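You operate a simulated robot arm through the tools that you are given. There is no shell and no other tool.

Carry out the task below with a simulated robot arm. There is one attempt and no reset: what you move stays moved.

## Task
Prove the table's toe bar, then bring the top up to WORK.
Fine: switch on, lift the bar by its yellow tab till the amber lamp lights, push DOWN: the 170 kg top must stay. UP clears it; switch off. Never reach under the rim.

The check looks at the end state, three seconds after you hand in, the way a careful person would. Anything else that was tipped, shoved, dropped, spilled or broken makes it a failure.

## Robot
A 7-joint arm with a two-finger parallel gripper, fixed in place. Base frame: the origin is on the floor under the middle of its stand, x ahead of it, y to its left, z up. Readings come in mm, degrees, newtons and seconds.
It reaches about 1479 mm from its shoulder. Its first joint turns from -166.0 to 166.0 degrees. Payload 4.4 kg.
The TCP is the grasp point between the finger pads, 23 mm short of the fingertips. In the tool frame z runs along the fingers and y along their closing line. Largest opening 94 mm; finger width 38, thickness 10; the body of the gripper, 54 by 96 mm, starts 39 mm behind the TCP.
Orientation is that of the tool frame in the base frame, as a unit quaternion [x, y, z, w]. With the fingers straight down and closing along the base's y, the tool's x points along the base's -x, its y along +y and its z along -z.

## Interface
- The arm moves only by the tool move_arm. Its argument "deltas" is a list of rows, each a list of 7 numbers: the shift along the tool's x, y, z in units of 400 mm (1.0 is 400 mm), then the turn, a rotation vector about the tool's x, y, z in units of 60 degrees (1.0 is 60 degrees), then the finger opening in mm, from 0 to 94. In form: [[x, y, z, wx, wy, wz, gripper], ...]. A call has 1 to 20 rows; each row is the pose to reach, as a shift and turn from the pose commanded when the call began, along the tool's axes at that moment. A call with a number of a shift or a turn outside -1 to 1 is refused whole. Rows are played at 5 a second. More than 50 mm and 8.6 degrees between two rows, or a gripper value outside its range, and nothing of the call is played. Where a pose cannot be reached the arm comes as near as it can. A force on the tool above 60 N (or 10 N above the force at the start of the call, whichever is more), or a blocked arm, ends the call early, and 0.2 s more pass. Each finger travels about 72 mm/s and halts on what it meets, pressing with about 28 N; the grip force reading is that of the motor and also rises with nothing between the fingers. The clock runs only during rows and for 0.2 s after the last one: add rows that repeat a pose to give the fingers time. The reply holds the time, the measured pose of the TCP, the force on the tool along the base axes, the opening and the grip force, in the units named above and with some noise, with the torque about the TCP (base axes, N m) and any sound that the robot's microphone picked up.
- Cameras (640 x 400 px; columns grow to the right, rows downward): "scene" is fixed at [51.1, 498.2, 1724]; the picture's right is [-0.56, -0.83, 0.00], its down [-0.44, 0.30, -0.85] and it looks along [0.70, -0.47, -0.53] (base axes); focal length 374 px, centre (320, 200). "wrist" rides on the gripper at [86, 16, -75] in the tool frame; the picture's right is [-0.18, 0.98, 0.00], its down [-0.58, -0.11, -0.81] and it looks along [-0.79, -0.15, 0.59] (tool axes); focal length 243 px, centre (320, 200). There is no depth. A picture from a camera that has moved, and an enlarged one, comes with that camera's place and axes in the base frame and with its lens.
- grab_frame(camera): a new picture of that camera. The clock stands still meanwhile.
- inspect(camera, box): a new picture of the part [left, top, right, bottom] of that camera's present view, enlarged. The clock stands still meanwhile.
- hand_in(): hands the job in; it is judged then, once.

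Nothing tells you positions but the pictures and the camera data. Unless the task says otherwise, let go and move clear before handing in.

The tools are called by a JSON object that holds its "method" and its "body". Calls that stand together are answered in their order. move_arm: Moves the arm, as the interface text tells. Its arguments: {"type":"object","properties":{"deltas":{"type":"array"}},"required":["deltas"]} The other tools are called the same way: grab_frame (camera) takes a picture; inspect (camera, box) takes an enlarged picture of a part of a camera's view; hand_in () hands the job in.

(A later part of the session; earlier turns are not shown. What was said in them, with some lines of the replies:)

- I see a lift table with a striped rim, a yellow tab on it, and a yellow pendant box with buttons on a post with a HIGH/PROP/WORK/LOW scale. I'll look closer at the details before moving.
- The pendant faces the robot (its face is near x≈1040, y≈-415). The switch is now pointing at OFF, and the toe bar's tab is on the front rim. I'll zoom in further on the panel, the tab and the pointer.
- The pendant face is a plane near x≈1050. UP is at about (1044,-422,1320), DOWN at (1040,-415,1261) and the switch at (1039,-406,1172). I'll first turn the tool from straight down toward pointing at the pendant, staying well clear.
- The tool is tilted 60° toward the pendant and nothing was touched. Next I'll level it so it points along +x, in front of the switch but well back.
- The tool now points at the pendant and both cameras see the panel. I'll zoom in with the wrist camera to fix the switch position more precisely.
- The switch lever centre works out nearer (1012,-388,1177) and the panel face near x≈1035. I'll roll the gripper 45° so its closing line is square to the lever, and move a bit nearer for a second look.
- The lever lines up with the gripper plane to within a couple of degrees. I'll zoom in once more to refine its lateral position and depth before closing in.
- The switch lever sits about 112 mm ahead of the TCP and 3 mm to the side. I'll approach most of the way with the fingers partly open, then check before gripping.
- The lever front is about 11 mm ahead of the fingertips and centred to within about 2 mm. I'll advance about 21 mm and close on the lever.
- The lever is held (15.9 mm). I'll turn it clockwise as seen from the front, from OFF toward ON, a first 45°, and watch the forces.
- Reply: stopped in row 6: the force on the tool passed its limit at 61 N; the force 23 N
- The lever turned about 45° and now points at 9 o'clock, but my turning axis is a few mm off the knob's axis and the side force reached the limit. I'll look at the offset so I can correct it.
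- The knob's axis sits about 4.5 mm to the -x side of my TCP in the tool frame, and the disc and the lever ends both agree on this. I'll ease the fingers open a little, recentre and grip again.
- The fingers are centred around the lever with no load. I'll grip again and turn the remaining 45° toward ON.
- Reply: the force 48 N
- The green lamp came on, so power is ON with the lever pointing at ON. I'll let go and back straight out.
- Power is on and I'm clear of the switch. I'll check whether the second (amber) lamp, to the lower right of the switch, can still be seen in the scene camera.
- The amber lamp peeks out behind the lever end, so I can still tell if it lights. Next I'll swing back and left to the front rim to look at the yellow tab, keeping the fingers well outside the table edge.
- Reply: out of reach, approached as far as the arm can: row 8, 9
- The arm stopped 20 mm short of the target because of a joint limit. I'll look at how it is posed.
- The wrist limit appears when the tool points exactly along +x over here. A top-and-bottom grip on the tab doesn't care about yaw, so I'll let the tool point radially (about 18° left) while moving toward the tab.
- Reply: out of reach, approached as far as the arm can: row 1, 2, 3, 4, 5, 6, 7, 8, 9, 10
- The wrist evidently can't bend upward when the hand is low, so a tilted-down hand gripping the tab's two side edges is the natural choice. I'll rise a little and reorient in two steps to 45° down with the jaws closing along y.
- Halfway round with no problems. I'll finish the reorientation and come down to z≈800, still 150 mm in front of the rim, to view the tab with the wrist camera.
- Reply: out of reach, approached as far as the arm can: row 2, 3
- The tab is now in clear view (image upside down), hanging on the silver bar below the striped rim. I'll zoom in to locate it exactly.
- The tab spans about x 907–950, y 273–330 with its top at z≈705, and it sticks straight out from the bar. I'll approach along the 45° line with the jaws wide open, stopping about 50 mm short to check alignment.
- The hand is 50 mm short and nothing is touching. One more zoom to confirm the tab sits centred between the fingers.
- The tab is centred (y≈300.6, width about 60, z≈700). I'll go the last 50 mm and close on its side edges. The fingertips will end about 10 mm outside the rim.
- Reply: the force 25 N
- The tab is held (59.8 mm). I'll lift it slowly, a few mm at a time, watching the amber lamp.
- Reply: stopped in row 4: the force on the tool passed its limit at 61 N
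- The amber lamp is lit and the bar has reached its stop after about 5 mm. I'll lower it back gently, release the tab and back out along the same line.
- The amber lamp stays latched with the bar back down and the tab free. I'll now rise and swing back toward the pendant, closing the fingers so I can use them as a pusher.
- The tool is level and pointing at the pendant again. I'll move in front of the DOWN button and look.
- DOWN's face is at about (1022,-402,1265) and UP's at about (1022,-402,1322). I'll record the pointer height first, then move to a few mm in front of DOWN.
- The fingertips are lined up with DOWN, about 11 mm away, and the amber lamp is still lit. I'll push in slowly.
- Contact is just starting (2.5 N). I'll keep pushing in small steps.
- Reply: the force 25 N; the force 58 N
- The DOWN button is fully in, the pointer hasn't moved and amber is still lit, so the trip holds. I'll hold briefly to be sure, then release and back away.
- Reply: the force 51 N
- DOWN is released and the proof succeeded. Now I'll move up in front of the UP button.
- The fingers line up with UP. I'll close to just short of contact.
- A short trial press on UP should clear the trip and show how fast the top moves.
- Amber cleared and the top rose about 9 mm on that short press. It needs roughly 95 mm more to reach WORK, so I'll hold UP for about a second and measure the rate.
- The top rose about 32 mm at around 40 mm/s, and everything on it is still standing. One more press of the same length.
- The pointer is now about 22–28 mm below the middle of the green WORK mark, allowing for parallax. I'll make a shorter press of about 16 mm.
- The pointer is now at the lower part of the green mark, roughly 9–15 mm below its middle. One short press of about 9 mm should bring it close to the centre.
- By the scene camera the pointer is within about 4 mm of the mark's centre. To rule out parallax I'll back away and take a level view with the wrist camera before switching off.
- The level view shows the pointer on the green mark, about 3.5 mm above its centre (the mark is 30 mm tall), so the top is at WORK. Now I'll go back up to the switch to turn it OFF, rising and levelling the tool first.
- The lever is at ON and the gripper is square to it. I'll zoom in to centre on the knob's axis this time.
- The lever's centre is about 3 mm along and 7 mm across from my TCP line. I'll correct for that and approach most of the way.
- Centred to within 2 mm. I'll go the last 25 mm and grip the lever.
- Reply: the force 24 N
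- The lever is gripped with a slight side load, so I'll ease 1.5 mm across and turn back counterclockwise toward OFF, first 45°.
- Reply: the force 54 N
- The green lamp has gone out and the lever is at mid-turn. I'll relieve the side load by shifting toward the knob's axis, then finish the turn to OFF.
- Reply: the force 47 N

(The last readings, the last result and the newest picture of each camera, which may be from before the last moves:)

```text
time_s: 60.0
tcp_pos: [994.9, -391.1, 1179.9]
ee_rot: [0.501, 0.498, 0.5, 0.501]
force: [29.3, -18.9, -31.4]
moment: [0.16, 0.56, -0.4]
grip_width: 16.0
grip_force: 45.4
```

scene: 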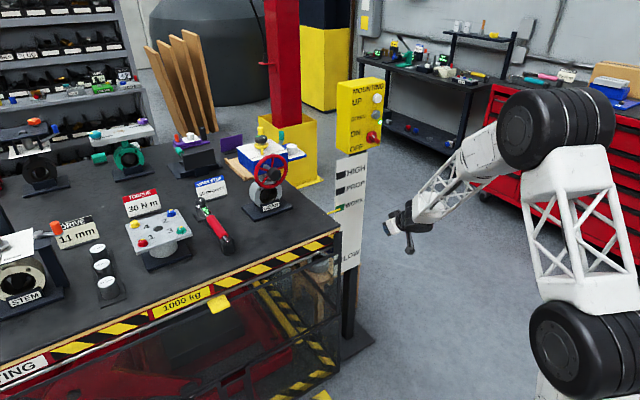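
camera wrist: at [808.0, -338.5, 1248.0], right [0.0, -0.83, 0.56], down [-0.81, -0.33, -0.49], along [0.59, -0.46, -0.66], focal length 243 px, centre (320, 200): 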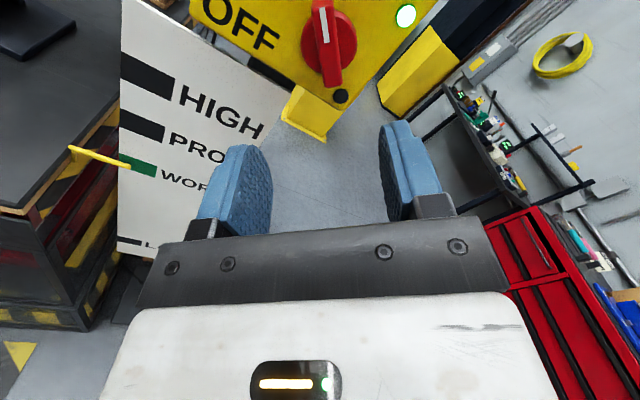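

{"method": "move_arm", "body": {"deltas": [[0, 0, 0, 0, 0, 0, 28], [0, 0, 0, 0, 0, 0, 28], [0, 0, 0, 0, 0, 0, 28]]}}

{"method": "inspect", "body": {"camera": "wrist", "box": [240, 60, 420, 240]}}

```text
time_s: 60.8
tcp_pos: [994.7, -388.3, 1181.9]
ee_rot: [0.5, 0.499, 0.499, 0.502]
force: [-0.9, -0.2, -0.7]
moment: [-0.03, 0.01, 0.01]
grip_width: 28.0
grip_force: 0.1
```

```text
2.22 times, centred on (330, 150) of wrist
camera zoom: at [921.0, -301.1, 1196.5], right [0.0, -0.18, 0.98], down [-0.81, -0.58, -0.11], along [0.59, -0.79, -0.15], focal length 539 px, centre (298, 311)
```

zoom: 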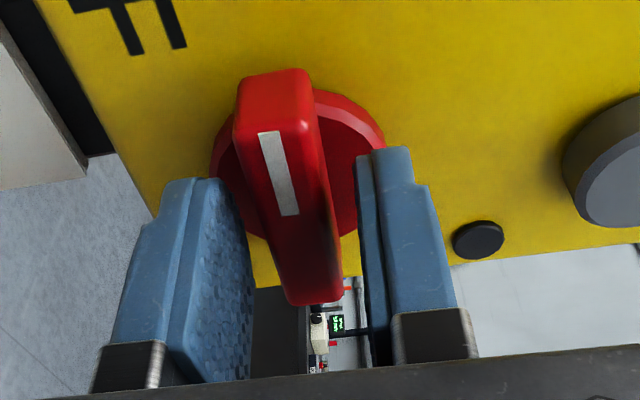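

Released cleanly and the lever stays put. It is about 2 mm off along its length and 1 mm across, so I'll correct, grip again and finish the turn to OFF.

{"method": "move_arm", "body": {"deltas": [[-0.005, -0.003, 0, 0, 0, 0, 28], [-0.005, -0.003, 0, 0, 0, 0, 8], [-0.005, -0.003, 0, 0, 0, 0, 8], [-0.005, -0.003, 0, 0, 0, -0.125, 8], [-0.005, -0.003, 0, 0, 0, -0.25, 8], [-0.005, -0.003, 0, 0, 0, -0.375, 8], [-0.005, -0.003, 0, 0, 0, -0.5, 8], [-0.005, -0.003, 0, 0, 0, -0.625, 8], [-0.005, -0.003, 0, 0, 0, -0.75, 8]]}}

{"method": "inspect", "body": {"camera": "scene", "box": [340, 105, 420, 165]}}

{"method": "grab_frame", "body": {"camera": "wrist"}}

```text
time_s: 62.8
tcp_pos: [993.9, -391.1, 1176.8]
ee_rot: [0.272, 0.653, 0.267, 0.654]
force: [-5.0, -12.2, -8.7]
moment: [0.18, -0.6, -0.93]
grip_width: 16.1
grip_force: 44.8
```

```text
6.67 times, centred on (380, 135) of scene
camera zoom: at [51.1, 498.2, 1724.0], right [-0.56, -0.83, 0.0], down [-0.44, 0.3, -0.85], along [0.7, -0.47, -0.53], focal length 2492 px, centre (-80, 633)
```

zoom: 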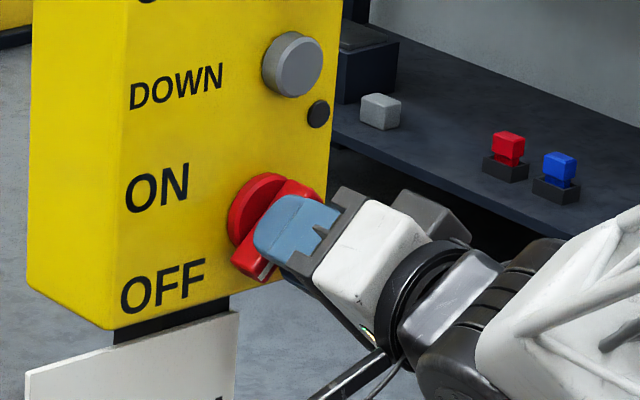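

```text
taken
camera wrist: at [920.4, -318.6, 1126.9], right [0.0, 0.57, 0.82], down [-0.81, -0.48, 0.34], along [0.59, -0.67, 0.46], focal length 243 px, centre (320, 200)
```

wrist: 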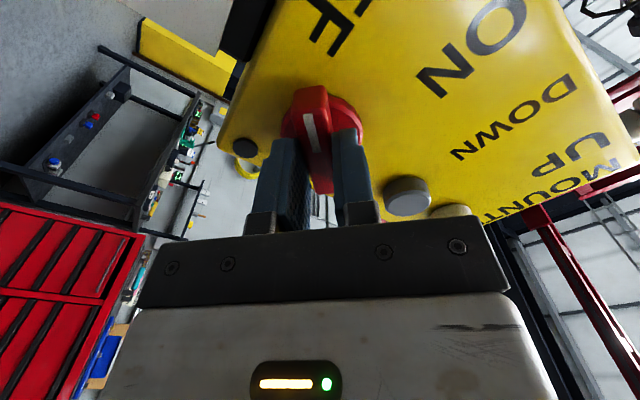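

The lever is back at OFF and both lamps are dark. I'll let go, back out and check everything.

{"method": "move_arm", "body": {"deltas": [[0, 0, 0, 0, 0, 0, 35], [0, 0, 0, 0, 0, 0, 55], [0, 0, 0, 0, 0, 0, 55], [0, 0, -0.08, 0, 0, 0, 55], [0, 0, -0.19, 0, 0, 0, 55], [0, 0, -0.3, 0, 0, 0, 55], [0, 0, -0.41, 0, 0, 0, 55], [0, 0, -0.5, 0, 0, 0, 55]]}}

{"method": "inspect", "body": {"camera": "scene", "box": [340, 75, 400, 160]}}

{"method": "inspect", "body": {"camera": "scene", "box": [330, 190, 370, 225]}}

{"method": "grab_frame", "body": {"camera": "scene"}}

{"method": "grab_frame", "body": {"camera": "wrist"}}

```text
time_s: 64.6
tcp_pos: [794.3, -389.8, 1175.4]
ee_rot: [0.272, 0.653, 0.27, 0.653]
force: [0.1, -0.6, 0.8]
moment: [0.02, -0.02, 0.0]
grip_width: 54.9
grip_force: 0.2
```

```text
4.71 times, centred on (370, 118) of scene
camera zoom: at [51.1, 498.2, 1724.0], right [-0.56, -0.83, 0.0], down [-0.44, 0.3, -0.85], along [0.7, -0.47, -0.53], focal length 1759 px, centre (85, 588)
```

zoom: 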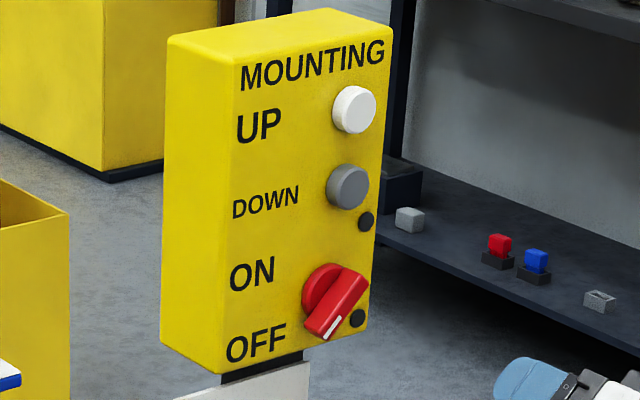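

```text
11.43 times, centred on (350, 208) of scene
camera zoom: at [51.1, 498.2, 1724.0], right [-0.56, -0.83, 0.0], down [-0.44, 0.3, -0.85], along [0.7, -0.47, -0.53], focal length 4272 px, centre (-23, 114)
```

zoom: 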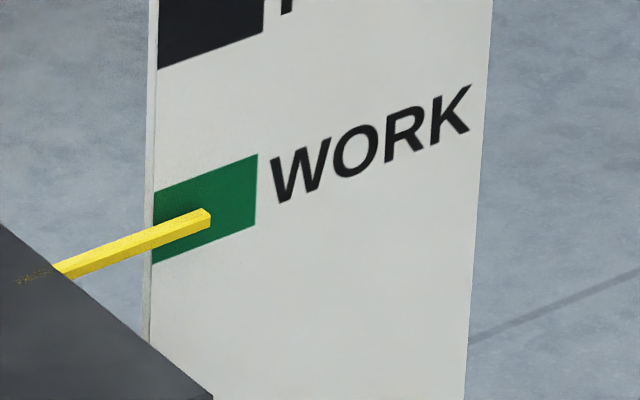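

```text
taken
```

scene: 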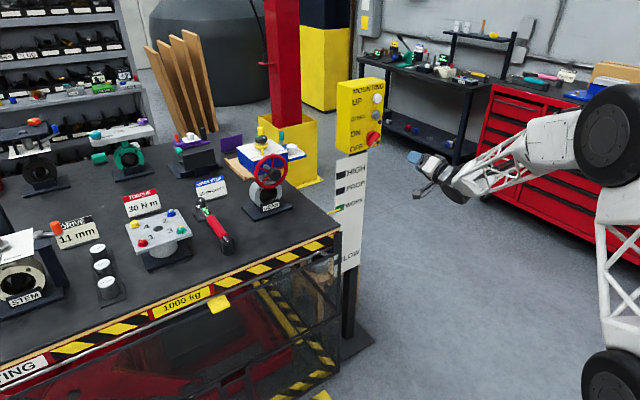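

```text
taken
camera wrist: at [720.1, -317.9, 1125.6], right [0.0, 0.57, 0.82], down [-0.81, -0.49, 0.33], along [0.59, -0.67, 0.46], focal length 243 px, centre (320, 200)
```

wrist: 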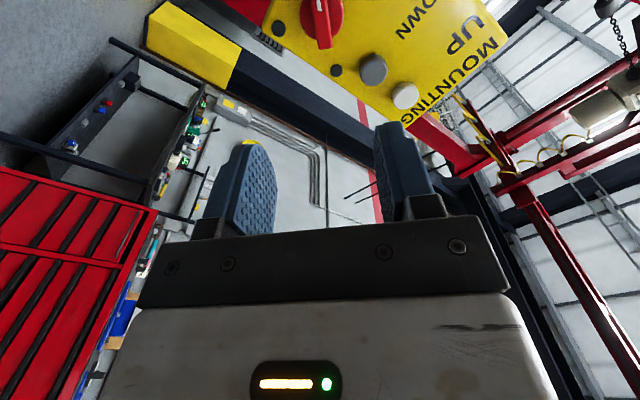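

The end state looks right: the switch is at OFF with both lamps dark, the pointer is on the green WORK mark, the bar is hanging free, everything on the table is in place and the arm is clear. I'm handing in.

{"method": "hand_in", "body": {}}

```text
The job is handed in.
```

The toe bar is proved, the top is at WORK, and the job is handed in; the result hasn't come back.

- **Toe bar proof:** I switched on and the green lamp lit. I lifted the bar by its yellow tab about 5 mm, until the amber lamp came on. I lowered the bar and let go, and amber stayed lit. I then pushed DOWN fully and held it, and the pointer did not move.
- **Raising the top:** UP cleared the amber lamp. I brought the top up in short presses, and a level view shows the pointer on the green WORK mark, about 3.5 mm above its centre. The mark is 30 mm tall.
- **End state:** The switch is at OFF with both lamps dark. Everything on the table looks in place, and the arm is clear of the pendant and table. The fingers stayed outside the rim throughout.

The force limit stopped the arm twice: once while turning the switch on, because I was gripping slightly off its centre, and once when the bar reached its stop. I re-centred and finished the switch turn, and amber was already lit when the bar stopped. I saw no damage from either.
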